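You operate a simulated robot arm through the tools that you are given. There is no shell and no other tool. Be economical: measure what you need, move in short steps, check, and stop when the job is done.

You are at the controls of a simulated two-armed robot. One attempt, no reset.

JOB
Pick up the black brush with one hand, pass it to the other hand and put it on the shelf under the desk.

It is judged by the outcome, as a careful person would: the job done as asked, and still so three seconds after it is handed in. It fails if anything else is knocked over, pushed out of place, dropped, spilled or broken.

ROBOT AND FRAMES
Two 7-joint arms with two-finger parallel grippers on one trunk, on a base that drives. Base frame: it is fixed to the floor where the robot stands at the start and does not move with it; the origin is under the middle of the robot, x ahead of it, y to its left, z up; the surface under the hand at the start is at about z = 900. Units: mm, degrees, N and s.
The left shoulder is at the start at [33, 101, 1211], the right one opposite. With the tool pointing down near the work surface each hand reaches from about 200 to 520 mm from the robot's upright axis, wherever it stands, measured 20 degrees to its own side. Places, roughly: shelf under the desk [-1700, -2900, 300]. Payload 2.4 kg a hand.
Tool frame (each hand has its own): the origin (TCP) lies between the finger pads and is the grasp point; the fingertips stand 24 mm ahead of it; z points along the fingers, y is the line along which they close. Largest opening 68 mm; finger width 17, thickness 10; the body of the gripper, 40 by 70 mm, starts 41 mm behind the TCP.
Orientation is that of the tool frame in the base frame, as a unit quaternion [w, x, y, z]. With the fingers straight down and closing along the base's y, the tool's x points along the base's -x, its y along +y and its z along -z.

CONTROLS
- The arms move only by the tool arm_command. It takes "left_targets", "right_targets" or both (then of equal length, played together; a hand with none holds still); each is text: rows parted by semicolons, each of 7 numbers parted by spaces: the shift along the tool's x, y, z in mm, then the turn, a rotation vector about the tool's x, y, z in degrees, then the opening, from 0 (shut) to 1 (fully open). In form: dx dy dz ax ay az jaw; .... A call has 1 to 20 rows; each row shifts and turns the commanded pose from where the row before left it, along the tool's axes as they then stand. Rows are played at 5 a second. More than 50 mm and 8.6 degrees between two rows, or a gripper value outside its range, and nothing of the call is played. Where a pose cannot be reached the arm comes as near as it can. A force on the tool above 40 N (or 10 N above the force at the start of the call, whichever is more), or a blocked arm, ends the call early, and 0.2 s more pass. Each finger travels about 72 mm/s and halts on what it meets, pressing with about 27 N; the grip force reading is that of the motor and also rises with nothing between the fingers. The clock runs only during rows and for 0.2 s after the last one: add rows that do not move to give the fingers time. It gives the time, the measured TCP pose, the force on the tool (base axes), the opening and the grip force at its end, in the units of the frame above (readings bear some noise), with the torque about the TCP (base axes, N m) and any sound that the robot's microphone picked up.
- Cameras (640 x 400 px; columns grow to the right, rows downward): "scene" is now at [103.7, -45.9, 1371.2]; the picture's right is [-0.53, -0.85, 0.00], its down [-0.48, 0.30, -0.82] and it looks along [0.70, -0.44, -0.57] (base axes); focal length 290 px, centre (320, 200). "left" rides on the left gripper at [84, -11, -75] in its tool frame; the picture's right is [0.13, 0.99, 0.00], its down [-0.60, 0.08, -0.79] and it looks along [-0.79, 0.10, 0.61] (tool axes); focal length 251 px, centre (320, 200). "right" rides on the right gripper at [84, 11, -75] in its tool frame; the picture's right is [-0.13, 0.99, 0.00], its down [-0.60, -0.08, -0.79] and it looks along [-0.79, -0.10, 0.61] (tool axes); focal length 251 px, centre (320, 200). There is no depth. A picture from a camera that has moved, and an enlarged one, comes with that camera's place and axes in the base frame and with its lens.
- grab_frame(camera): a new picture of that camera. The clock stands still meanwhile.
- move_column(by): slides the trunk up (or, below 0, down) by that many mm; the arms and the scene camera ride with it, the base frame stays. It gives what a move gives, with no picture.
- base_move(legs): drives the robot by 1 to 6 legs, each [ahead, left, turn to the left] in mm, mm and degrees, along the robot's own axes; the way and the turn of a leg run together, so that a leg with both is an arc; at most 1500 mm and 180 degrees a leg. The arms and the cameras ride along, it lands a little off, and it stops where it bumps. It gives what a move gives.
- head_to(pan, tilt): turns the head with the scene camera to pan (to the left, within 86 degrees either way) and tilt (down, from -29 to 69), counted from straight ahead of the robot. It gives what a move gives.
- zoom(camera, box): a new picture of the part [left, top, right, bottom] of that camera's present view, enlarged. The clock stands still meanwhile.
- hand_in(): hands the job in; it is judged then, once.

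Work in short steps. Places have to be worked out from the pictures, the camera data and where the tool is seen: move nearer, look again, correct. Check each grasp and each placing, and mend what went wrong. You have 120 turns and 100 pictures in all, those below and enlarged ones among them. Open the grippers and draw the arms clear of the work before you hand the job in, unless the task says otherwise; then end with one line.

The tools are called after "Call:" as name(argument=value, ...) on one line, values as JSON. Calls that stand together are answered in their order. arm_command: Moves the arms, as the interface text tells. Its arguments: {"type":"object","properties":{"left_targets":{"type":"string"},"right_targets":{"type":"string"}},"required":[]} The other tools are called the same way: move_column (by) slides the trunk up or down; base_move (legs) drives the base; head_to (pan, tilt) turns the head that bears the scene camera; grab_frame (camera) takes a picture; zoom (camera, box) takes an enlarged picture of a part of a camera's view; hand_in () hands the job in.

At the start:

```text
time_s: 0.0
left_tcp_pos: [274.1, -28.8, 1134.4]
left_tool_rot: [0.0, 0.0, 1.0, 0.0]
left_wrist_force: [0.6, 0.0, 0.3]
left_ft_torque: [-0.01, 0.03, 0.01]
left_width: 68.0
left_finger_force: 0.0
right_tcp_pos: [290.6, -299.4, 1147.4]
right_tool_rot: [0.0, -0.001, 1.0, -0.001]
right_wrist_force: [0.1, -0.5, -0.3]
right_ft_torque: [0.03, 0.01, 0.0]
right_width: 67.9
right_finger_force: 0.1
trunk travel left (down, up): [-425.0, 424.0]
robot x, y, heading: [-3.4, 1.7, 0.2]
head pan, tilt: [-31.9, 34.5]
```

scene: 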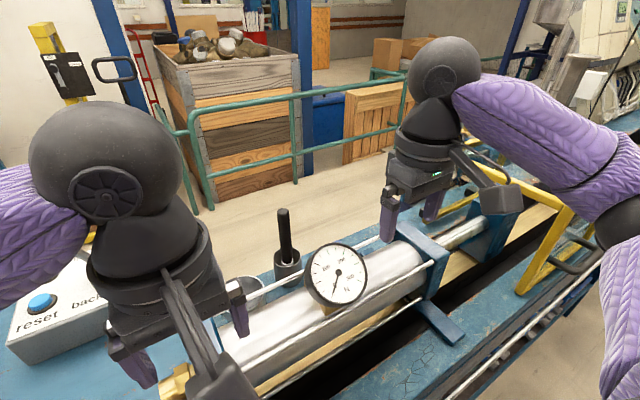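
right: 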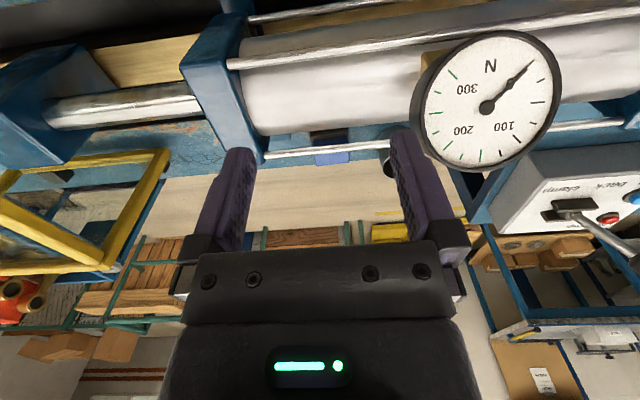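
left: 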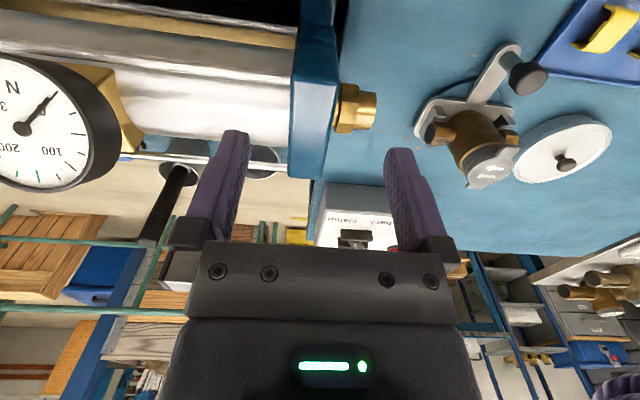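

The scene shows a bench with a cylinder rig and a black upright handle near (287,240), which might be the brush. I'll enlarge it and look around with the head.

Call:
zoom(camera="scene", box=[200, 190, 400, 315])

Call:
head_to(pan=20, tilt=40)

Call:
grab_frame(camera="scene")

```text
3.20 times, centred on (300, 252) of scene
camera zoom: at [103.7, -45.9, 1371.2], right [-0.53, -0.85, 0.0], down [-0.48, 0.3, -0.82], along [0.7, -0.44, -0.57], focal length 928 px, centre (384, 32)
```

zoom: 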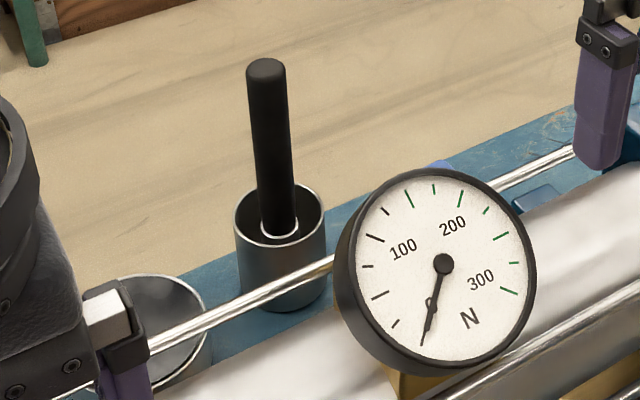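

```text
time_s: 1.2
left_tcp_pos: [274.7, -26.8, 1133.8]
left_tool_rot: [0.001, 0.0, 1.0, 0.0]
left_wrist_force: [-1.2, 0.0, -0.5]
left_ft_torque: [-0.03, -0.02, 0.01]
left_width: 68.1
left_finger_force: 0.1
right_tcp_pos: [291.4, -299.1, 1148.1]
right_tool_rot: [-0.001, -0.001, 1.0, 0.0]
right_wrist_force: [-0.1, 0.4, -0.2]
right_ft_torque: [-0.03, 0.0, -0.03]
right_width: 67.9
right_finger_force: 0.1
trunk travel left (down, up): [-425.0, 424.0]
robot x, y, heading: [-0.4, 3.2, -0.2]
head pan, tilt: [20.0, 40.0]
```

```text
95 pictures are left
camera scene: at [108.6, 29.7, 1362.9], right [0.34, -0.94, 0.0], down [-0.6, -0.22, -0.77], along [0.72, 0.26, -0.64], focal length 290 px, centre (320, 200)
```

scene: 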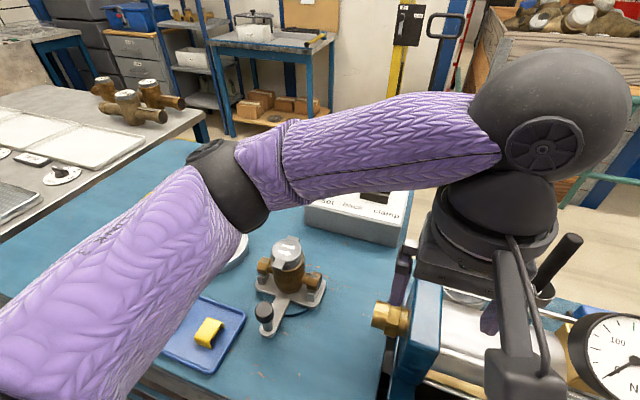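

The black upright stick in a cup looks like a brush standing in its pot, at about [470,-200] with its top near z 1078. I'll check for other candidates and look toward the shelf.

Call:
head_to(pan=-86, tilt=20)

Call:
grab_frame(camera="scene")

Call:
head_to(pan=-10, tilt=45)

Call:
grab_frame(camera="scene")

```text
time_s: 3.0
left_tcp_pos: [274.3, -27.1, 1132.9]
left_tool_rot: [0.0, 0.001, 1.0, 0.0]
left_wrist_force: [0.0, 0.0, 0.9]
left_ft_torque: [-0.02, -0.02, 0.01]
left_width: 68.0
left_finger_force: 0.0
right_tcp_pos: [289.6, -300.9, 1146.4]
right_tool_rot: [-0.001, -0.001, 1.0, -0.001]
right_wrist_force: [-0.1, -0.2, 0.1]
right_ft_torque: [0.0, -0.03, -0.03]
right_width: 68.0
right_finger_force: 0.1
trunk travel left (down, up): [-425.0, 424.0]
robot x, y, heading: [0.2, 0.7, 0.0]
head pan, tilt: [-85.9, 20.0]
```

```text
94 pictures are left
camera scene: at [35.3, -92.2, 1394.3], right [-1.0, -0.07, 0.0], down [-0.02, 0.34, -0.94], along [0.07, -0.94, -0.34], focal length 290 px, centre (320, 200)
```

scene: 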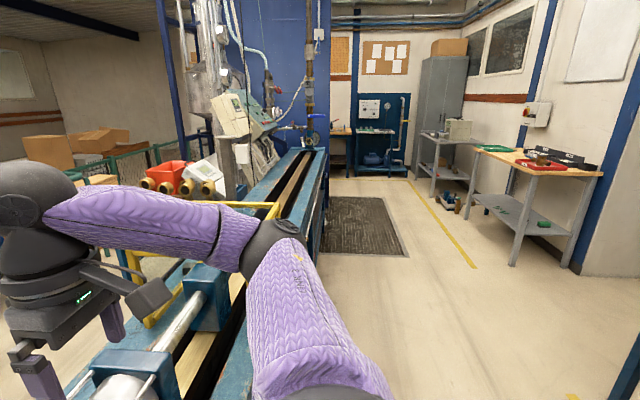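

```text
time_s: 4.5
left_tcp_pos: [273.6, -26.2, 1134.0]
left_tool_rot: [0.0, 0.0, 1.0, 0.0]
left_wrist_force: [-0.4, 0.1, -0.7]
left_ft_torque: [-0.02, 0.03, -0.01]
left_width: 67.8
left_finger_force: 0.0
right_tcp_pos: [290.0, -299.0, 1147.4]
right_tool_rot: [0.0, -0.001, 1.0, 0.0]
right_wrist_force: [0.7, 0.0, -0.6]
right_ft_torque: [-0.04, -0.01, 0.0]
right_width: 68.0
right_finger_force: 0.0
trunk travel left (down, up): [-425.0, 424.0]
robot x, y, heading: [0.5, -0.1, 0.2]
head pan, tilt: [-10.0, 45.0]
```

```text
93 pictures are left
camera scene: at [108.8, -13.5, 1355.7], right [-0.17, -0.98, 0.0], down [-0.7, 0.12, -0.71], along [0.7, -0.12, -0.71], focal length 290 px, centre (320, 200)
```

scene: 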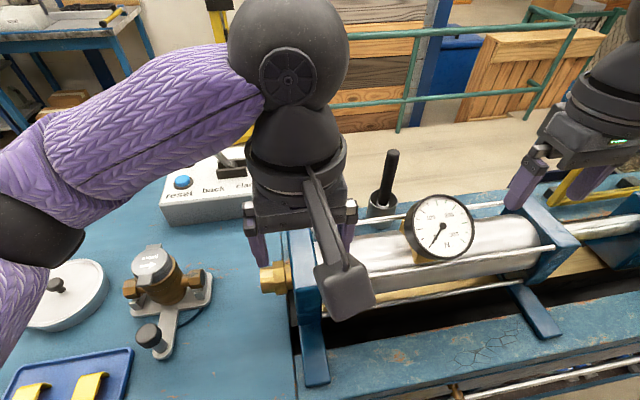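

The shelf desk is back-right with a few items on it. The brush handle stands at about [455,-195]. I move the right hand partway toward it, raised a little, to see it in its own camera.

Call:
arm_command(right_targets="0 0 -25 0 0 0 1; -15 25 -5 0 0 0 1; -20 25 0 0 0 0 1; -20 25 0 0 0 0 1; -20 25 0 0 0 0 1; 0 0 0 0 0 0 1; 0 0 0 0 0 0 1")

Call:
grab_frame(camera="right")

Call:
grab_frame(camera="scene")

```text
time_s: 6.1
left_tcp_pos: [274.4, -27.7, 1134.8]
left_tool_rot: [0.0, 0.0, 1.0, -0.001]
left_wrist_force: [0.1, -0.3, -0.2]
left_ft_torque: [0.01, 0.0, 0.01]
left_width: 68.2
left_finger_force: 0.2
right_tcp_pos: [366.3, -198.7, 1177.5]
right_tool_rot: [0.0, -0.001, 1.0, -0.001]
right_wrist_force: [0.7, 1.2, 1.4]
right_ft_torque: [-0.01, 0.0, 0.02]
right_width: 68.0
right_finger_force: 0.2
trunk travel left (down, up): [-425.0, 424.0]
robot x, y, heading: [1.4, -1.5, 0.1]
head pan, tilt: [-10.0, 45.0]
```

```text
92 pictures are left
camera right: at [281.5, -188.3, 1252.5], right [0.13, 0.99, 0.0], down [0.6, -0.08, 0.79], along [0.79, -0.1, -0.61], focal length 251 px, centre (320, 200)
```

right: 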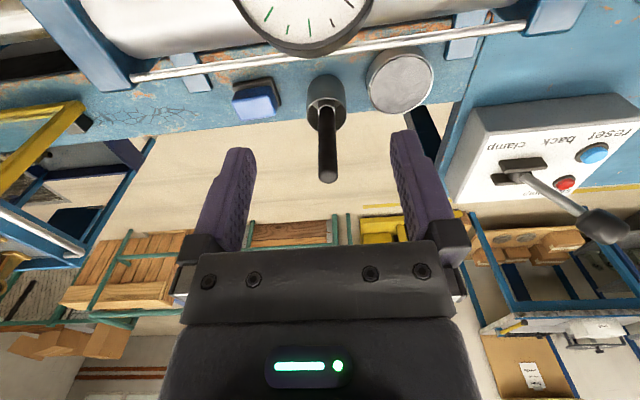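

```text
91 pictures are left
camera scene: at [108.8, -13.4, 1355.7], right [-0.17, -0.98, 0.0], down [-0.7, 0.12, -0.71], along [0.7, -0.12, -0.71], focal length 290 px, centre (320, 200)
```

scene: 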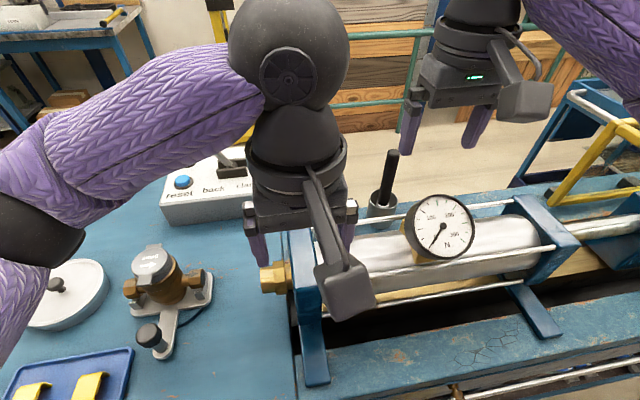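

Triangulation with the left and right cameras puts the handle's top at about [469,-205,1072]. I move over it, staying above, and check alignment.

Call:
arm_command(right_targets="-25 -2 0 0 0 0 1; -25 -2 0 0 0 0 1; -25 -2 0 0 0 0 1; -28 0 0 0 0 0 1; 0 0 20 0 0 0 1; 0 0 25 0 0 0 1; 0 0 20 0 0 0 1; 0 0 0 0 0 0 1; 0 0 0 0 0 0 1")

Call:
grab_frame(camera="right")

Call:
grab_frame(camera="scene")

```text
time_s: 8.1
left_tcp_pos: [274.4, -26.4, 1133.9]
left_tool_rot: [0.0, 0.0, 1.0, 0.0]
left_wrist_force: [-0.1, 0.9, 0.4]
left_ft_torque: [-0.01, 0.02, 0.03]
left_width: 68.0
left_finger_force: 0.1
right_tcp_pos: [467.1, -205.7, 1110.7]
right_tool_rot: [0.0, -0.001, 1.0, -0.001]
right_wrist_force: [-0.8, 0.3, -0.4]
right_ft_torque: [-0.01, -0.01, -0.01]
right_width: 68.1
right_finger_force: 0.0
trunk travel left (down, up): [-425.0, 424.0]
robot x, y, heading: [-1.8, -1.7, -0.0]
head pan, tilt: [-10.0, 45.0]
```

```text
90 pictures are left
camera right: at [384.0, -194.6, 1186.9], right [0.13, 0.99, 0.0], down [0.6, -0.08, 0.79], along [0.79, -0.1, -0.61], focal length 251 px, centre (320, 200)
```

right: 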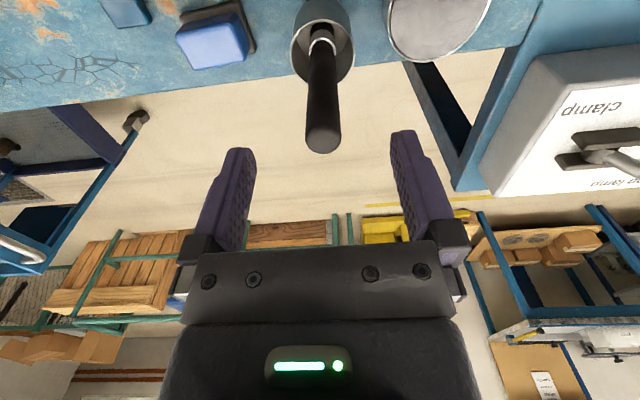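

```text
89 pictures are left
camera scene: at [108.9, -13.3, 1355.7], right [-0.17, -0.98, 0.0], down [-0.7, 0.12, -0.71], along [0.7, -0.12, -0.71], focal length 290 px, centre (320, 200)
```

scene: 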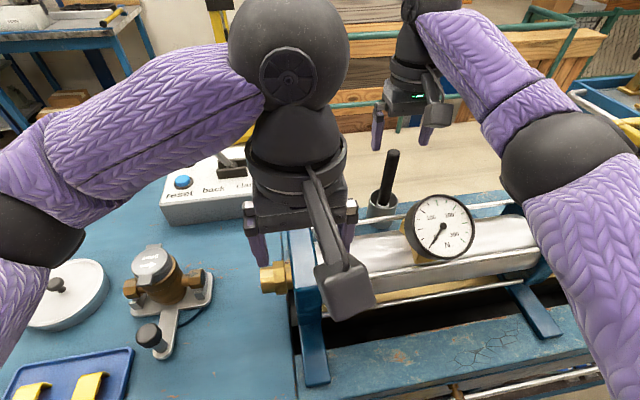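

Lateral alignment is good; depth along x is uncertain (469–480). I look with the left camera, which sees both finger tips and handle from another angle.

Call:
grab_frame(camera="left")

Call:
zoom(camera="scene", box=[340, 60, 500, 160])

```text
88 pictures are left
camera left: at [190.5, -39.2, 1209.2], right [-0.13, 0.99, 0.0], down [0.6, 0.08, 0.79], along [0.79, 0.1, -0.61], focal length 251 px, centre (320, 200)
```

left: 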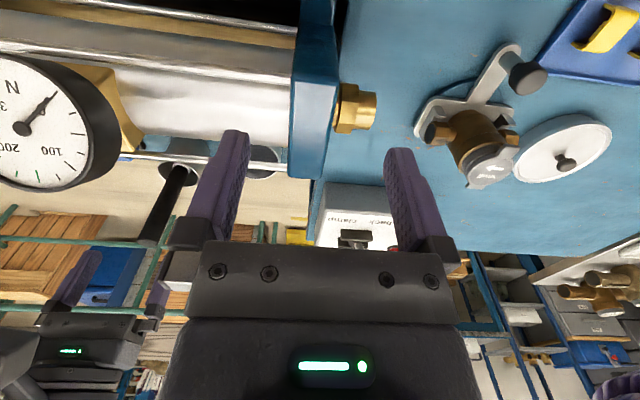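

```text
4.00 times, centred on (420, 110) of scene
camera zoom: at [108.9, -13.3, 1355.7], right [-0.17, -0.98, 0.0], down [-0.7, 0.12, -0.71], along [0.7, -0.12, -0.71], focal length 1160 px, centre (-80, 560)
```

zoom: 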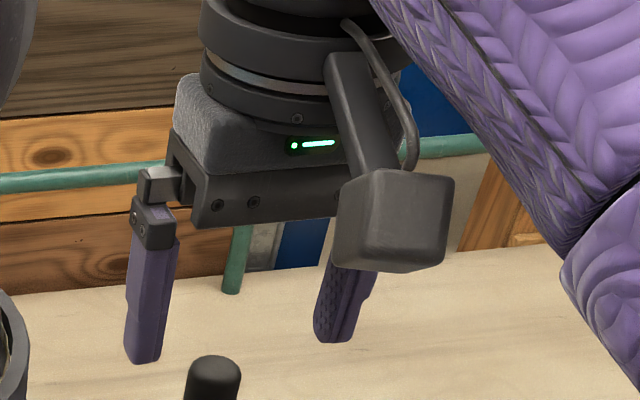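

The combined estimate puts the handle's top at about [478,-205,1068]. I shift 11 mm ahead, come down partway around it and look.

Call:
arm_command(right_targets="-11 0 0 0 0 0 1; 0 0 0 0 0 0 1; 0 0 15 0 0 0 1; 0 0 15 0 0 0 1; 0 0 10 0 0 0 1; 0 0 0 0 0 0 1; 0 0 0 0 0 0 1")

Call:
grab_frame(camera="right")

Call:
zoom(camera="scene", box=[340, 90, 500, 190])

```text
time_s: 9.7
left_tcp_pos: [274.3, -28.3, 1134.7]
left_tool_rot: [0.0, -0.001, 1.0, 0.0]
left_wrist_force: [-0.5, 0.6, -0.4]
left_ft_torque: [-0.03, -0.01, 0.03]
left_width: 67.7
left_finger_force: 0.0
right_tcp_pos: [479.8, -205.0, 1071.8]
right_tool_rot: [0.0, -0.001, 1.0, -0.001]
right_wrist_force: [-0.2, -0.3, 0.4]
right_ft_torque: [0.0, 0.01, 0.01]
right_width: 67.9
right_finger_force: 0.2
trunk travel left (down, up): [-425.0, 424.0]
robot x, y, heading: [1.7, -0.1, -0.1]
head pan, tilt: [-10.0, 45.0]
```

```text
86 pictures are left
camera right: at [395.2, -194.6, 1146.8], right [0.13, 0.99, 0.0], down [0.6, -0.08, 0.79], along [0.79, -0.1, -0.61], focal length 251 px, centre (320, 200)
```

right: 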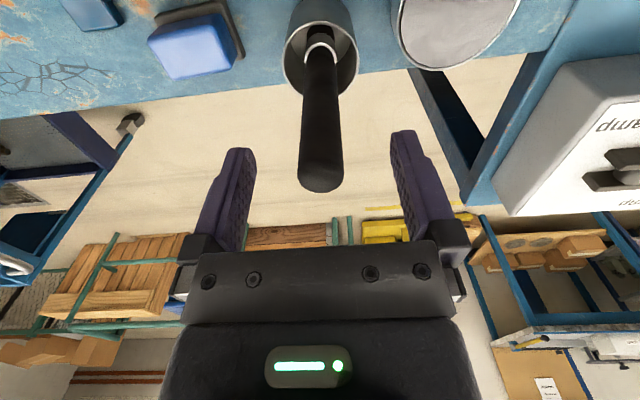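

```text
4.00 times, centred on (420, 140) of scene
camera zoom: at [108.9, -13.3, 1355.7], right [-0.17, -0.98, 0.0], down [-0.7, 0.12, -0.71], along [0.7, -0.12, -0.71], focal length 1160 px, centre (-80, 440)
```

zoom: 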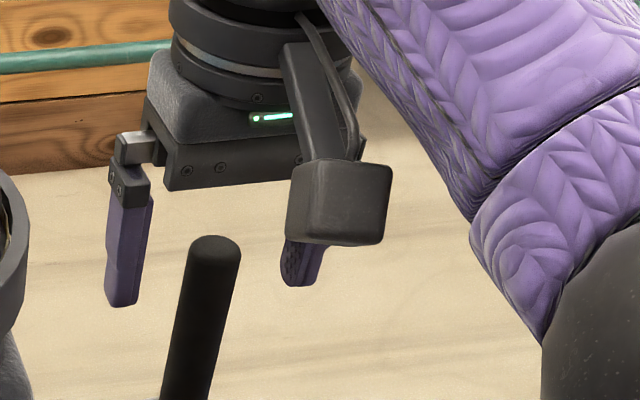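

The handle top coincides with the TCP in both views. I descend 27 mm and close slowly.

Call:
arm_command(right_targets="0 0 14 0 0 0 1; 0 0 13 0 0 0 1; 0 0 0 0 0 0 1; 0 0 0 0 0 0 0.6; 0 0 0 0 0 0 0.3; 0 0 0 0 0 0 0; 0 0 0 0 0 0 0; 0 0 0 0 0 0 0")

Call:
grab_frame(camera="right")

```text
time_s: 11.5
left_tcp_pos: [276.1, -27.7, 1133.2]
left_tool_rot: [0.0, 0.0, 1.0, 0.0]
left_wrist_force: [0.5, -0.1, 0.4]
left_ft_torque: [-0.01, 0.01, -0.01]
left_width: 67.9
left_finger_force: 0.0
right_tcp_pos: [479.5, -204.9, 1043.9]
right_tool_rot: [0.0, 0.0, 1.0, -0.001]
right_wrist_force: [0.4, 0.3, 0.7]
right_ft_torque: [-0.01, 0.02, -0.02]
right_width: 21.2
right_finger_force: 26.9
trunk travel left (down, up): [-425.0, 424.0]
robot x, y, heading: [2.1, 0.6, 0.1]
head pan, tilt: [-10.0, 45.0]
```

```text
84 pictures are left
camera right: at [395.2, -194.4, 1119.5], right [0.13, 0.99, 0.0], down [0.6, -0.08, 0.79], along [0.79, -0.1, -0.61], focal length 251 px, centre (320, 200)
```

right: 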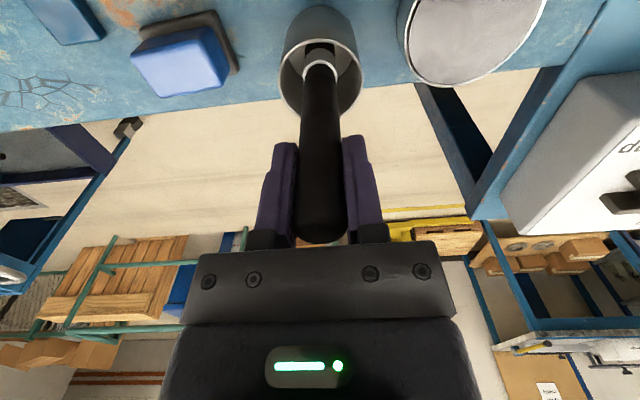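

Held with a 21 mm width. I lift straight up gently and check that the cup stays.

Call:
arm_command(right_targets="0 0 -5 0 0 0 0; 0 0 -10 0 0 0 0; 0 0 -10 0 0 0 0; 0 0 -15 0 0 0 0; 0 0 -15 0 0 0 0; 0 0 -15 0 0 0 0; 0 0 0 0 0 0 0")

Call:
grab_frame(camera="right")

Call:
grab_frame(camera="scene")

```text
time_s: 13.1
left_tcp_pos: [275.3, -27.5, 1134.3]
left_tool_rot: [-0.001, 0.0, 1.0, 0.0]
left_wrist_force: [0.3, -0.2, 0.4]
left_ft_torque: [0.0, 0.01, -0.01]
left_width: 67.9
left_finger_force: 0.1
right_tcp_pos: [478.5, -204.3, 1114.6]
right_tool_rot: [0.0, -0.001, 1.0, -0.001]
right_wrist_force: [-0.5, -0.3, -0.2]
right_ft_torque: [0.0, 0.03, -0.02]
right_width: 20.8
right_finger_force: 26.3
trunk travel left (down, up): [-425.0, 424.0]
robot x, y, heading: [-0.2, -0.8, 0.0]
head pan, tilt: [-10.0, 45.0]
```

```text
83 pictures are left
camera right: at [395.5, -194.1, 1189.7], right [0.13, 0.99, 0.0], down [0.6, -0.08, 0.79], along [0.79, -0.1, -0.61], focal length 251 px, centre (320, 200)
```

right: 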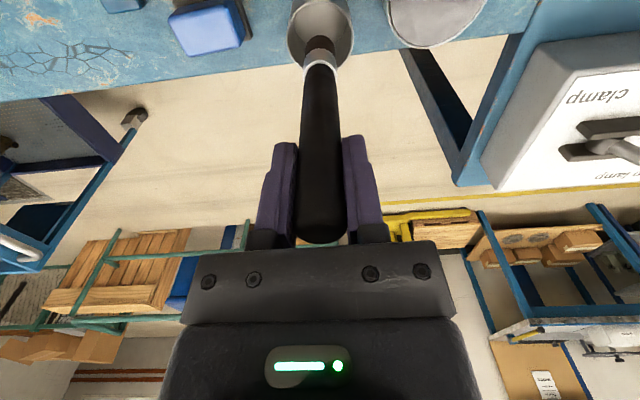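

```text
82 pictures are left
camera scene: at [108.9, -13.3, 1355.6], right [-0.17, -0.98, 0.0], down [-0.7, 0.12, -0.71], along [0.7, -0.12, -0.71], focal length 290 px, centre (320, 200)
```

scene: 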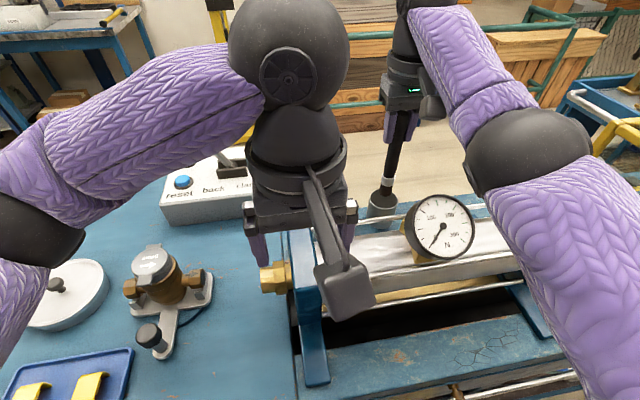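

The brush comes out cleanly and the cup stays. I raise the trunk to clear the cup entirely.

Call:
move_column(by=150)

Call:
grab_frame(camera="scene")

```text
time_s: 14.9
left_tcp_pos: [276.5, -26.6, 1284.5]
left_tool_rot: [-0.001, -0.001, 1.0, 0.0]
left_wrist_force: [-0.3, 0.8, -0.1]
left_ft_torque: [-0.03, 0.02, -0.01]
left_width: 68.0
left_finger_force: 0.1
right_tcp_pos: [479.9, -205.9, 1264.4]
right_tool_rot: [-0.001, -0.001, 1.0, 0.0]
right_wrist_force: [0.4, -0.3, -1.0]
right_ft_torque: [-0.03, 0.0, -0.01]
right_width: 20.5
right_finger_force: 27.1
trunk travel left (down, up): [-575.0, 274.0]
robot x, y, heading: [-1.7, -2.8, 0.2]
head pan, tilt: [-10.0, 45.0]
```

```text
81 pictures are left
camera scene: at [96.1, -13.3, 1506.1], right [-0.17, -0.98, 0.0], down [-0.7, 0.12, -0.71], along [0.7, -0.12, -0.71], focal length 290 px, centre (320, 200)
```

scene: 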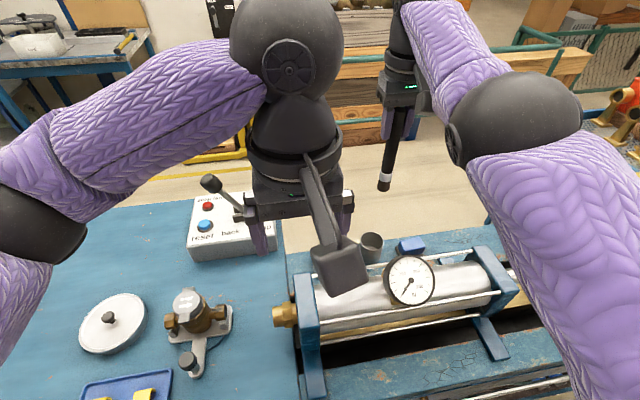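

The brush is clear of the cup. I back off from the bench a little, then look to the right toward the desk.

Call:
base_move(legs=[[-300, 0, 0]])

Call:
head_to(pan=-86, tilt=35)

Call:
grab_frame(camera="scene")

Call:
head_to(pan=86, tilt=35)

Call:
grab_frame(camera="scene")

```text
time_s: 16.9
left_tcp_pos: [-29.8, -26.5, 1283.8]
left_tool_rot: [0.001, -0.001, 1.0, 0.0]
left_wrist_force: [-0.2, 0.7, -0.8]
left_ft_torque: [0.02, 0.0, 0.0]
left_width: 67.9
left_finger_force: 0.0
right_tcp_pos: [175.3, -206.2, 1264.7]
right_tool_rot: [0.0, -0.001, 1.0, -0.001]
right_wrist_force: [-1.0, -0.1, -0.6]
right_ft_torque: [-0.01, -0.02, 0.0]
right_width: 20.9
right_finger_force: 27.0
trunk travel left (down, up): [-575.0, 274.0]
robot x, y, heading: [-301.5, 1.9, -0.0]
head pan, tilt: [-10.0, 45.0]
```

```text
time_s: 18.4
left_tcp_pos: [-28.6, -26.9, 1283.4]
left_tool_rot: [0.0, 0.0, 1.0, 0.0]
left_wrist_force: [-0.9, -0.1, -0.6]
left_ft_torque: [0.02, 0.01, 0.02]
left_width: 68.4
left_finger_force: 0.1
right_tcp_pos: [175.1, -204.6, 1264.6]
right_tool_rot: [-0.001, -0.001, 1.0, -0.001]
right_wrist_force: [-0.2, -1.1, -0.4]
right_ft_torque: [-0.01, 0.02, -0.03]
right_width: 20.8
right_finger_force: 27.3
trunk travel left (down, up): [-575.0, 274.0]
robot x, y, heading: [-302.4, 0.8, -0.4]
head pan, tilt: [-85.9, 35.0]
```

```text
80 pictures are left
camera scene: at [-281.4, -87.2, 1521.0], right [-1.0, -0.07, 0.0], down [-0.04, 0.57, -0.82], along [0.06, -0.82, -0.57], focal length 290 px, centre (320, 200)
```

scene: 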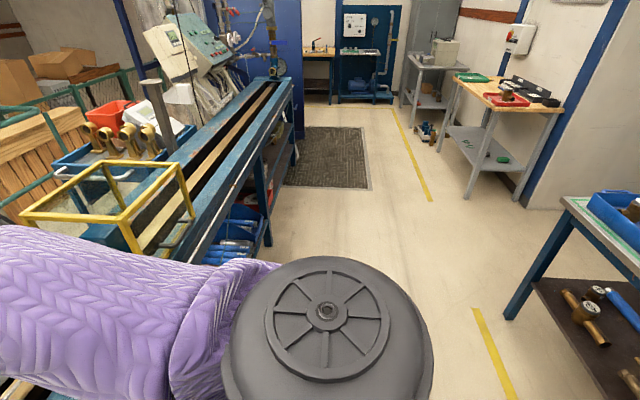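

```text
time_s: 21.0
left_tcp_pos: [-27.6, -27.4, 1283.2]
left_tool_rot: [0.0, -0.001, 1.0, 0.0]
left_wrist_force: [-0.7, 0.7, -0.9]
left_ft_torque: [-0.03, -0.03, 0.01]
left_width: 68.1
left_finger_force: 0.0
right_tcp_pos: [176.8, -204.9, 1263.7]
right_tool_rot: [0.0, 0.0, 1.0, 0.0]
right_wrist_force: [-0.4, 0.0, -0.9]
right_ft_torque: [0.03, 0.01, -0.03]
right_width: 20.5
right_finger_force: 27.4
trunk travel left (down, up): [-575.0, 274.0]
robot x, y, heading: [-303.4, -3.3, 0.1]
head pan, tilt: [85.9, 35.0]
```

```text
79 pictures are left
camera scene: at [-281.6, 88.5, 1521.1], right [1.0, -0.07, 0.0], down [-0.04, -0.57, -0.82], along [0.06, 0.82, -0.57], focal length 290 px, centre (320, 200)
```

scene: 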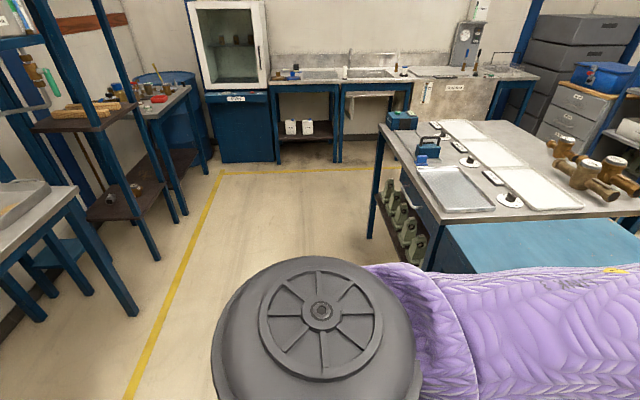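

Aisle is clear between the benches (x about -1325 to 170), and the target desk spans roughly x -1500 to -2000, y -2350 to -3450. I back to the aisle's middle and then start preparing the handover: right hand turns to lay the brush horizontally pointing left, left hand moves aside, up, and yaws 90°.

Call:
base_move(legs=[[-250, 0, 0]])

Call:
head_to(pan=0, tilt=30)

Call:
arm_command(left_targets="0 25 -20 0 0 0 1; 0 25 -20 0 0 0 1; 0 25 -20 0 0 0 1; 0 25 -20 0 0 0 1; 0 0 0 0 0 7.5 1; 0 0 0 0 0 7.5 1; 0 0 0 0 0 7.5 1; 0 0 0 0 0 7.5 1; 0 0 0 0 0 7.5 1; 0 0 0 0 0 7.5 1; 0 0 0 0 0 7.5 1; 0 0 0 0 0 7.5 1; 0 0 0 0 0 7.5 1; 0 0 0 0 0 7.5 1; 0 0 0 0 0 7.5 1; 0 0 0 0 0 7.5 1; 0 0 0 0 0 0 1", right_targets="20 0 0 0 0 0 0; 20 0 0 0 0 0 0; 20 0 0 0 0 0 0; 20 0 0 0 0 0 0; 0 0 0 -7.5 0 0 0; 0 0 0 -7.5 0 0 0; 0 0 0 -7.5 0 0 0; 0 0 0 -7.5 0 0 0; 0 0 0 -7.5 0 0 0; 0 0 0 -7.5 0 0 0; 0 0 0 -7.5 0 0 0; 0 0 0 -7.5 0 0 0; 0 0 0 -7.5 0 0 0; 0 0 0 -7.5 0 0 0; 0 0 0 -7.5 0 0 0; 0 0 0 -7.5 0 0 0; 0 0 0 0 0 0 0")

Call:
grab_frame(camera="scene")

```text
time_s: 22.8
left_tcp_pos: [-278.5, -26.1, 1284.7]
left_tool_rot: [0.0, 0.001, 1.0, 0.001]
left_wrist_force: [-0.1, 0.0, -0.9]
left_ft_torque: [0.02, -0.03, -0.03]
left_width: 68.2
left_finger_force: 0.0
right_tcp_pos: [-75.2, -205.7, 1265.0]
right_tool_rot: [-0.001, -0.001, 1.0, 0.0]
right_wrist_force: [-0.2, 0.5, -0.8]
right_ft_torque: [-0.02, 0.01, -0.02]
right_width: 21.0
right_finger_force: 26.8
trunk travel left (down, up): [-575.0, 274.0]
robot x, y, heading: [-551.3, -1.4, -0.0]
head pan, tilt: [85.9, 35.0]
```

```text
time_s: 24.4
left_tcp_pos: [-280.2, -27.7, 1284.7]
left_tool_rot: [0.0, -0.001, 1.0, 0.001]
left_wrist_force: [-0.7, -0.4, -0.7]
left_ft_torque: [0.0, -0.02, -0.03]
left_width: 68.3
left_finger_force: 0.1
right_tcp_pos: [-73.7, -206.3, 1263.3]
right_tool_rot: [0.0, 0.0, 1.0, -0.001]
right_wrist_force: [1.3, 0.0, -0.1]
right_ft_torque: [0.01, 0.0, 0.01]
right_width: 21.0
right_finger_force: 27.1
trunk travel left (down, up): [-575.0, 274.0]
robot x, y, heading: [-556.3, -1.5, 0.3]
head pan, tilt: [0.0, 30.0]
```

```text
time_s: 27.6
left_tcp_pos: [-278.1, 70.3, 1364.0]
left_tool_rot: [0.003, 0.646, 0.763, -0.004]
left_wrist_force: [-0.8, -1.7, -2.4]
left_ft_torque: [-0.05, -0.14, 0.14]
left_width: 68.0
left_finger_force: 0.1
right_tcp_pos: [-153.5, -205.9, 1265.8]
right_tool_rot: [-0.001, -0.001, 0.758, 0.652]
right_wrist_force: [0.3, 0.0, -1.1]
right_ft_torque: [-0.06, 0.0, -0.01]
right_width: 20.5
right_finger_force: 26.8
trunk travel left (down, up): [-575.0, 274.0]
robot x, y, heading: [-554.0, 0.3, 0.1]
head pan, tilt: [0.0, 30.0]
stopped in row 16 (left hand): the force on the tool passed its limit at 80 N (the readings are from after the stop); the commanded pose is now the measured one
```

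```text
78 pictures are left
camera scene: at [-446.7, 0.5, 1528.8], right [0.0, -1.0, 0.0], down [-0.5, 0.0, -0.87], along [0.87, 0.0, -0.5], focal length 290 px, centre (320, 200)
```

scene: 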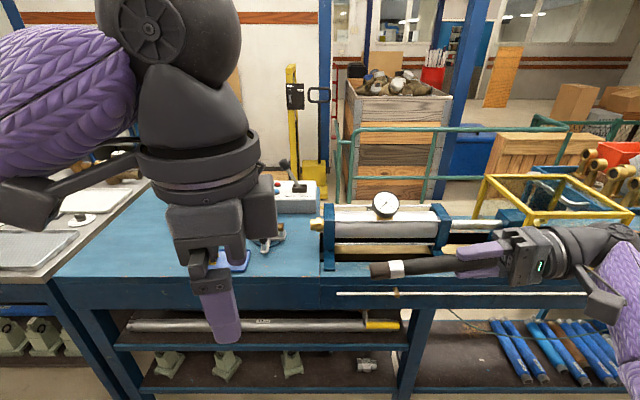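

The left hand stopped at 80° of yaw, apparently its own camera arm met its forearm; nothing else is near. I relax it by 6° and instead finish the right hand's turn and yaw it 15° so the brush aligns with the left fingers.

Call:
arm_command(left_targets="0 0 0 0 0 -6 1; 0 0 0 0 0 0 1; 0 0 0 0 0 0 1; 0 0 0 0 0 0 1", right_targets="0 0 0 -8.5 0 0 0; 0 0 0 0 7.5 0 0; 0 0 0 0 7.5 0 0; 0 0 0 0 0 0 0")

Call:
grab_frame(camera="scene")

Call:
grab_frame(camera="right")

Call:
grab_frame(camera="left")

```text
time_s: 28.3
left_tcp_pos: [-276.8, 70.7, 1364.6]
left_tool_rot: [0.002, 0.606, 0.795, -0.004]
left_wrist_force: [-0.7, 0.0, -0.3]
left_ft_torque: [0.02, 0.0, 0.04]
left_width: 68.1
left_finger_force: 0.1
right_tcp_pos: [-152.6, -197.4, 1265.3]
right_tool_rot: [-0.051, -0.047, 0.704, 0.706]
right_wrist_force: [11.7, 12.6, 3.3]
right_ft_torque: [-0.43, 0.32, -0.18]
right_width: 20.9
right_finger_force: 26.8
right hand out of reach, approached as far as the arm can: row 2, 3
trunk travel left (down, up): [-575.0, 274.0]
robot x, y, heading: [-553.5, -2.9, -0.0]
head pan, tilt: [0.0, 30.0]
stopped in row 3 (right hand): the force on the tool passed its limit at 80 N (the readings are from after the stop); the commanded pose is now the measured one
```

```text
77 pictures are left
camera scene: at [-446.9, 0.5, 1528.9], right [0.0, -1.0, 0.0], down [-0.5, 0.0, -0.87], along [0.87, 0.0, -0.5], focal length 290 px, centre (320, 200)
```

scene: 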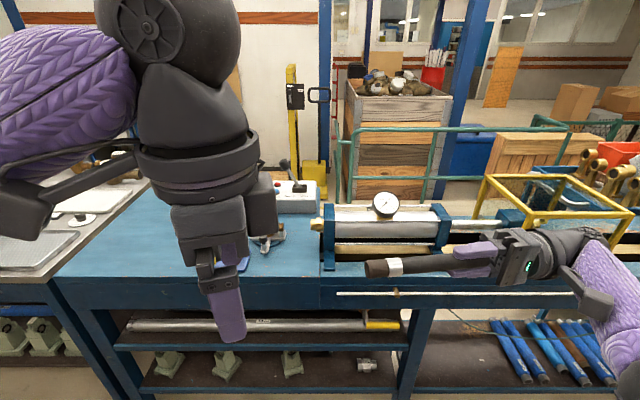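

```text
76 pictures are left
camera right: at [-227.1, -283.6, 1277.4], right [0.14, 0.02, 0.99], down [0.71, -0.7, -0.09], along [0.69, 0.71, -0.11], focal length 251 px, centre (320, 200)
```

right: 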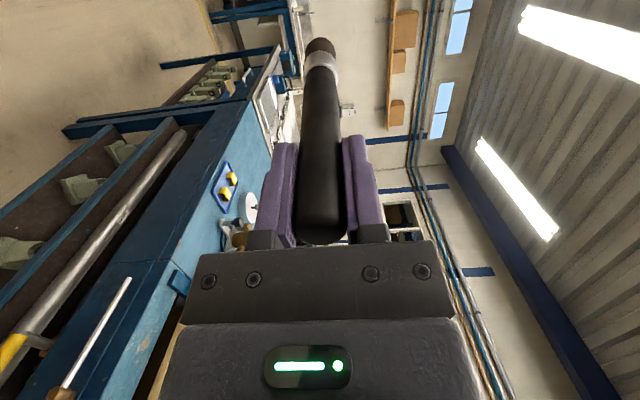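

```text
75 pictures are left
camera left: at [-311.5, 148.7, 1438.9], right [0.92, 0.39, 0.0], down [0.24, -0.55, 0.8], along [0.31, -0.74, -0.6], focal length 251 px, centre (320, 200)
```

left: 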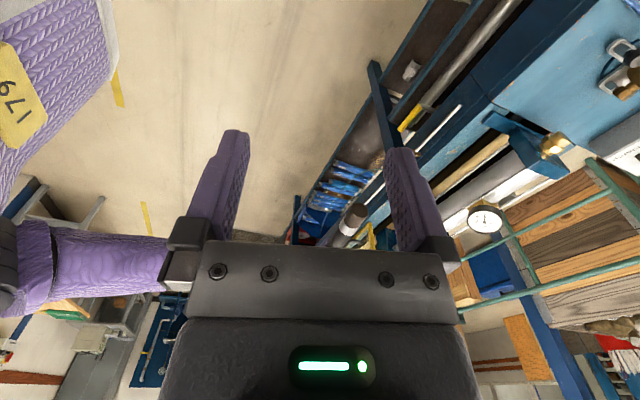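

The brush is horizontal and points left with about 8° of yaw. The right wrist pressed slightly on its limit, so I relax it 3° and bring the hand 60 mm toward the middle.

Call:
arm_command(right_targets="0 0 0 0 -3 0 0; 0 0 15 0 0 0 0; 0 0 15 0 0 0 0; 0 0 15 0 0 0 0; 0 0 15 0 0 0 0; 0 0 0 0 0 0 0; 0 0 0 0 0 0 0")

```text
time_s: 29.9
left_tcp_pos: [-277.7, 70.4, 1363.6]
left_tool_rot: [0.003, 0.605, 0.796, -0.004]
left_wrist_force: [0.2, 0.2, 0.2]
left_ft_torque: [-0.02, 0.0, 0.03]
left_width: 67.8
left_finger_force: 0.0
right_tcp_pos: [-159.2, -139.0, 1265.8]
right_tool_rot: [-0.034, -0.028, 0.706, 0.707]
right_wrist_force: [-0.8, -0.7, -0.6]
right_ft_torque: [-0.02, 0.02, -0.01]
right_width: 20.9
right_finger_force: 27.3
trunk travel left (down, up): [-575.0, 274.0]
robot x, y, heading: [-554.4, -2.5, -0.2]
head pan, tilt: [0.0, 30.0]
```

Now relaxed. The brush axis runs along (-0.09, 1.0, 0) at z 1266. I bring the left hand above a grasp point 65 mm ahead of the right TCP, at about [-165,-74], still high.

Call:
arm_command(left_targets="-21.1 8.7 0 0 0 0 1; -21.1 8.7 0 0 0 0 1; -21.1 8.7 0 0 0 0 1; -21.1 8.7 0 0 0 0 1; -21.1 8.7 0 0 0 0 1; -21.1 8.7 0 0 0 0 1; -21.1 8.7 0 0 0 0 1; -21.1 8.7 0 0 0 0 1; 0 0 0 0 0 5 1; 0 0 0 0 0 5 1; 0 0 0 0 0 0 1; 0 0 0 0 0 0 1")

Call:
grab_frame(camera="left")

Call:
grab_frame(camera="scene")

Call:
grab_frame(camera="right")

```text
time_s: 30.8
left_tcp_pos: [-236.1, 17.8, 1363.9]
left_tool_rot: [0.005, 0.602, 0.799, -0.006]
left_wrist_force: [0.1, -4.6, -5.8]
left_ft_torque: [-0.14, -0.07, 0.07]
left_width: 67.8
left_finger_force: 0.2
right_tcp_pos: [-159.6, -139.2, 1266.3]
right_tool_rot: [-0.034, -0.028, 0.706, 0.707]
right_wrist_force: [-0.1, -1.0, -0.3]
right_ft_torque: [-0.01, 0.01, 0.0]
right_width: 20.7
right_finger_force: 27.1
trunk travel left (down, up): [-575.0, 274.0]
robot x, y, heading: [-557.2, 4.3, 0.2]
head pan, tilt: [0.0, 30.0]
stopped in row 4 (left hand): the force on the tool passed its limit at 53 N (the readings are from after the stop); the commanded pose is now the measured one
```

```text
74 pictures are left
camera left: at [-271.1, 95.0, 1438.8], right [0.92, 0.4, -0.01], down [0.24, -0.55, 0.8], along [0.32, -0.74, -0.6], focal length 251 px, centre (320, 200)
```

left: 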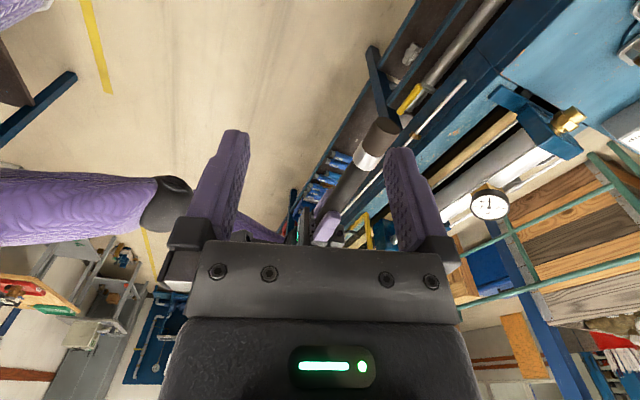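

```text
73 pictures are left
camera scene: at [-446.7, 0.4, 1528.8], right [0.0, -1.0, 0.0], down [-0.5, 0.0, -0.87], along [0.87, 0.0, -0.5], focal length 290 px, centre (320, 200)
```

scene: 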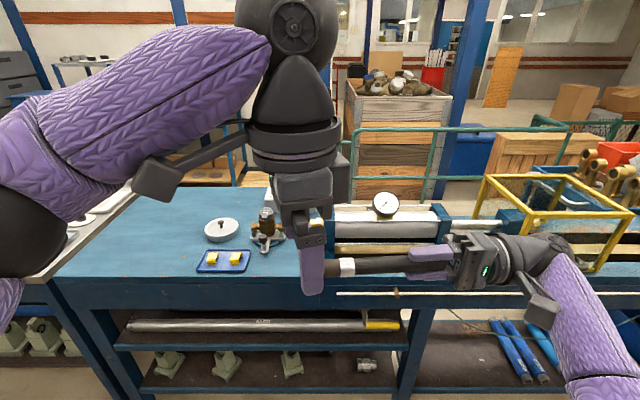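

```text
72 pictures are left
camera right: at [-236.5, -220.4, 1277.8], right [0.14, 0.01, 0.99], down [0.67, -0.74, -0.08], along [0.73, 0.68, -0.11], focal length 251 px, centre (320, 200)
```

right: 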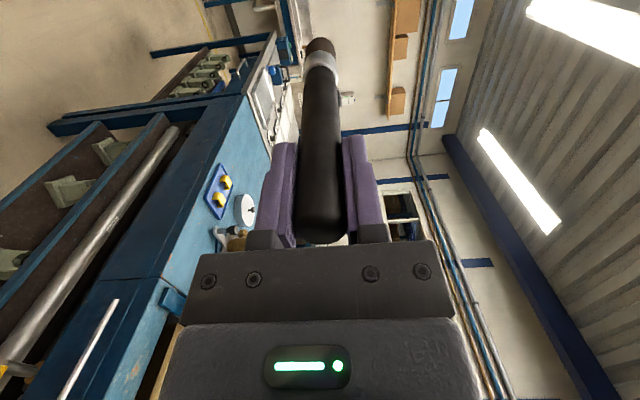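

The left camera arm again meets its own forearm in that yaw, so I change plan: undo the yaw and have the left hand point right (-y), face to face with the right hand, taking the brush by its ferrule end coaxially. From the picture the brush end lies about 140 mm ahead of the right TCP, the ring at 100.

Call:
arm_command(left_targets="21.1 -8.7 0 0 0 0 1; 21.1 -8.7 0 0 0 0 1; 21.1 -8.7 0 0 0 0 1; 0 0 0 0 0 -7.4 1; 0 0 0 0 0 -7.4 1; 0 0 0 0 0 -7.4 1; 0 0 0 0 0 -7.4 1; 0 0 0 0 0 -7.4 1; 0 0 0 0 0 -7.4 1; 0 0 0 0 0 -7.4 1; 0 0 0 0 0 -7.4 1; 0 0 0 0 0 -7.4 1; 0 0 0 0 0 -7.4 1; 0 20 0 0 0 0 1; 0 20 0 0 0 0 1; 0 20 0 0 0 0 1; 0 20 0 0 0 0 1; 0 0 0 0 0 0 1")

```text
time_s: 34.5
left_tcp_pos: [-279.3, 151.6, 1360.3]
left_tool_rot: [-0.001, -0.001, 1.0, -0.007]
left_wrist_force: [1.0, -0.4, -0.1]
left_ft_torque: [0.0, 0.0, 0.0]
left_width: 68.0
left_finger_force: 0.0
right_tcp_pos: [-158.7, -138.1, 1267.3]
right_tool_rot: [-0.033, -0.028, 0.706, 0.707]
right_wrist_force: [-0.4, 0.2, -0.4]
right_ft_torque: [0.0, -0.03, -0.02]
right_width: 20.8
right_finger_force: 26.6
trunk travel left (down, up): [-575.0, 274.0]
robot x, y, heading: [-553.9, -3.8, 0.0]
head pan, tilt: [0.0, 30.0]
```

The left hand is back to straight down. Now I move it forward and down to the brush's height, well to the left, and turn it to point right.

Call:
arm_command(left_targets="-21 0 19 0 0 0 1; -21 0 19 0 0 0 1; -21 0 19 0 0 0 1; -21 0 19 0 0 0 1; -21 0 18 0 0 0 1; 0 0 0 7.5 0 0 1; 0 0 0 7.5 0 0 1; 0 0 0 7.5 0 0 1; 0 0 0 7.5 0 0 1; 0 0 0 7.5 0 0 1; 0 0 0 7.5 0 0 1; 0 0 0 7.5 0 0 1; 0 0 0 7.5 0 0 1; 0 0 0 7.5 0 0 1; 0 0 0 7.5 0 0 1; 0 0 0 7.5 0 0 1; 0 0 0 7.5 0 0 1; 0 0 0 0 0 0 1; 0 0 0 0 0 0 1")

Call:
grab_frame(camera="scene")

Call:
grab_frame(camera="left")

```text
time_s: 38.5
left_tcp_pos: [-175.2, 149.0, 1268.0]
left_tool_rot: [-0.001, 0.001, -0.701, 0.713]
left_wrist_force: [0.8, 0.0, -0.1]
left_ft_torque: [0.01, -0.01, -0.02]
left_width: 68.0
left_finger_force: 0.0
right_tcp_pos: [-158.6, -137.6, 1267.0]
right_tool_rot: [-0.033, -0.028, 0.705, 0.708]
right_wrist_force: [-0.1, 0.5, -0.8]
right_ft_torque: [-0.07, -0.02, -0.01]
right_width: 20.7
right_finger_force: 26.7
trunk travel left (down, up): [-575.0, 274.0]
robot x, y, heading: [-553.7, -2.0, 0.1]
head pan, tilt: [0.0, 30.0]
```

```text
71 pictures are left
camera scene: at [-446.7, 0.7, 1528.8], right [0.0, -1.0, 0.0], down [-0.5, 0.0, -0.87], along [0.87, 0.0, -0.5], focal length 290 px, centre (320, 200)
```

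scene: 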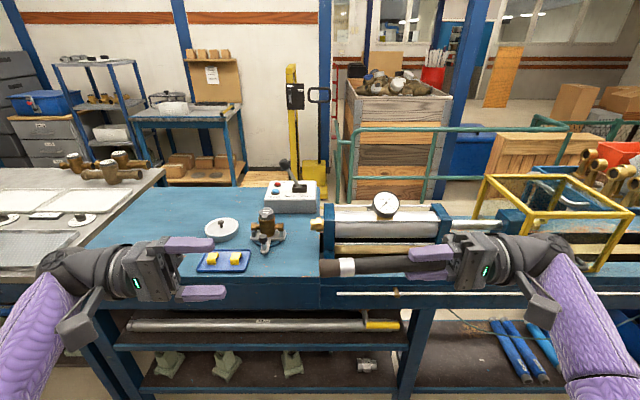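

```text
70 pictures are left
camera left: at [-259.4, 223.7, 1278.8], right [-0.13, -0.02, -0.99], down [0.6, 0.79, -0.09], along [0.79, -0.61, -0.09], focal length 251 px, centre (320, 200)
```

left: 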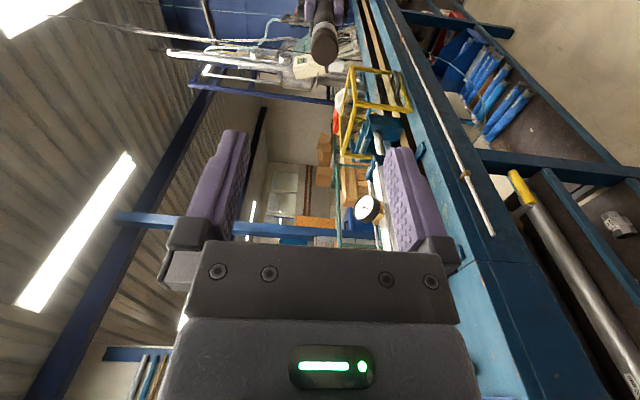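

Face to face now at equal height. I align the left tool with the brush axis (about 5° yaw) and approach to just short of the brush end.

Call:
arm_command(left_targets="0 0 0 -1.2 -4.8 0 1; 1.6 0 18.5 0 0 0 1; 1.6 0 18.5 0 0 0 1; 1.6 0 18.5 0 0 0 1; 1.6 0 18.5 0 0 0 1; 1.6 0 18.5 0 0 0 1; 0 0 0 0 0 0 1; 0 0 0 0 0 0 1")

Call:
grab_frame(camera="left")

Call:
zoom(camera="scene", box=[180, 190, 500, 390])

```text
time_s: 40.4
left_tcp_pos: [-174.6, 57.6, 1267.9]
left_tool_rot: [0.029, -0.031, 0.709, -0.704]
left_wrist_force: [0.6, 0.0, 0.3]
left_ft_torque: [-0.02, 0.02, 0.01]
left_width: 68.1
left_finger_force: 0.1
right_tcp_pos: [-159.7, -137.6, 1266.6]
right_tool_rot: [-0.034, -0.028, 0.705, 0.708]
right_wrist_force: [0.7, 0.8, -0.5]
right_ft_torque: [-0.04, 0.0, -0.01]
right_width: 20.9
right_finger_force: 27.3
trunk travel left (down, up): [-575.0, 274.0]
robot x, y, heading: [-553.3, 2.9, -0.1]
head pan, tilt: [0.0, 30.0]
```

```text
69 pictures are left
camera left: at [-265.6, 123.7, 1280.3], right [-0.13, 0.0, -0.99], down [0.53, 0.84, -0.07], along [0.84, -0.54, -0.11], focal length 251 px, centre (320, 200)
```

left: 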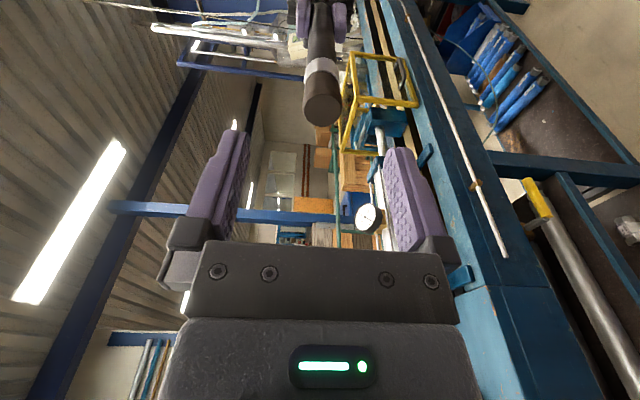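

```text
2.00 times, centred on (340, 290) of scene
camera zoom: at [-446.7, 0.6, 1528.8], right [0.0, -1.0, 0.0], down [-0.5, 0.0, -0.87], along [0.87, 0.0, -0.5], focal length 580 px, centre (280, 20)
```

zoom: 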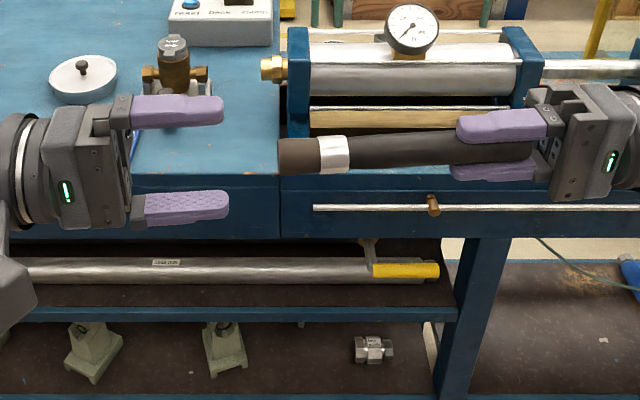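

The brush end is at y≈1, aligned with the left jaws. I advance 60 mm around it and look again.

Call:
arm_command(left_targets="0 0 15 0 0 0 1; 0 0 15 0 0 0 1; 0 0 15 0 0 0 1; 0 0 15 0 0 0 1; 0 0 0 0 0 0 1; 0 0 0 0 0 0 1")

Call:
grab_frame(camera="left")

Call:
zoom(camera="scene", box=[180, 190, 500, 390])

```text
time_s: 41.8
left_tcp_pos: [-169.9, -2.0, 1268.0]
left_tool_rot: [0.029, -0.031, 0.709, -0.704]
left_wrist_force: [-0.1, -0.1, -0.6]
left_ft_torque: [-0.01, -0.01, 0.0]
left_width: 68.3
left_finger_force: 0.1
right_tcp_pos: [-159.2, -138.1, 1266.6]
right_tool_rot: [-0.033, -0.029, 0.706, 0.707]
right_wrist_force: [0.2, 0.7, -0.9]
right_ft_torque: [-0.03, 0.01, 0.03]
right_width: 20.8
right_finger_force: 26.6
trunk travel left (down, up): [-575.0, 274.0]
robot x, y, heading: [-551.9, 2.2, -0.2]
head pan, tilt: [0.0, 30.0]
```

```text
67 pictures are left
camera left: at [-260.8, 63.9, 1279.5], right [-0.13, 0.0, -0.99], down [0.53, 0.84, -0.07], along [0.84, -0.54, -0.11], focal length 251 px, centre (320, 200)
```

left: 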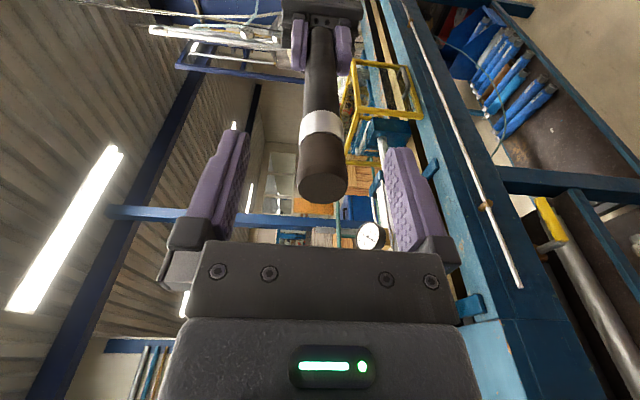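

```text
2.00 times, centred on (340, 290) of scene
camera zoom: at [-446.7, 0.5, 1528.8], right [0.0, -1.0, 0.0], down [-0.5, 0.0, -0.87], along [0.87, 0.0, -0.5], focal length 580 px, centre (280, 20)
```

zoom: 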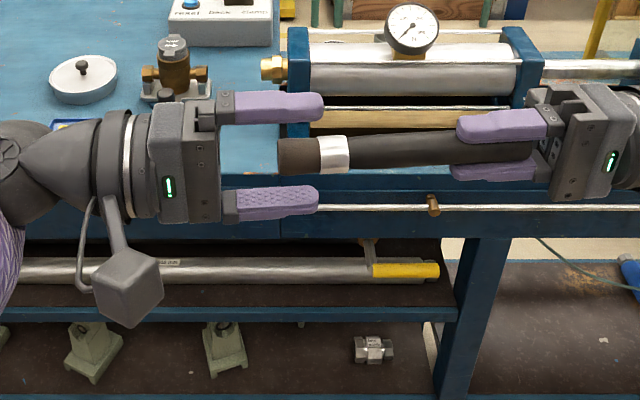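

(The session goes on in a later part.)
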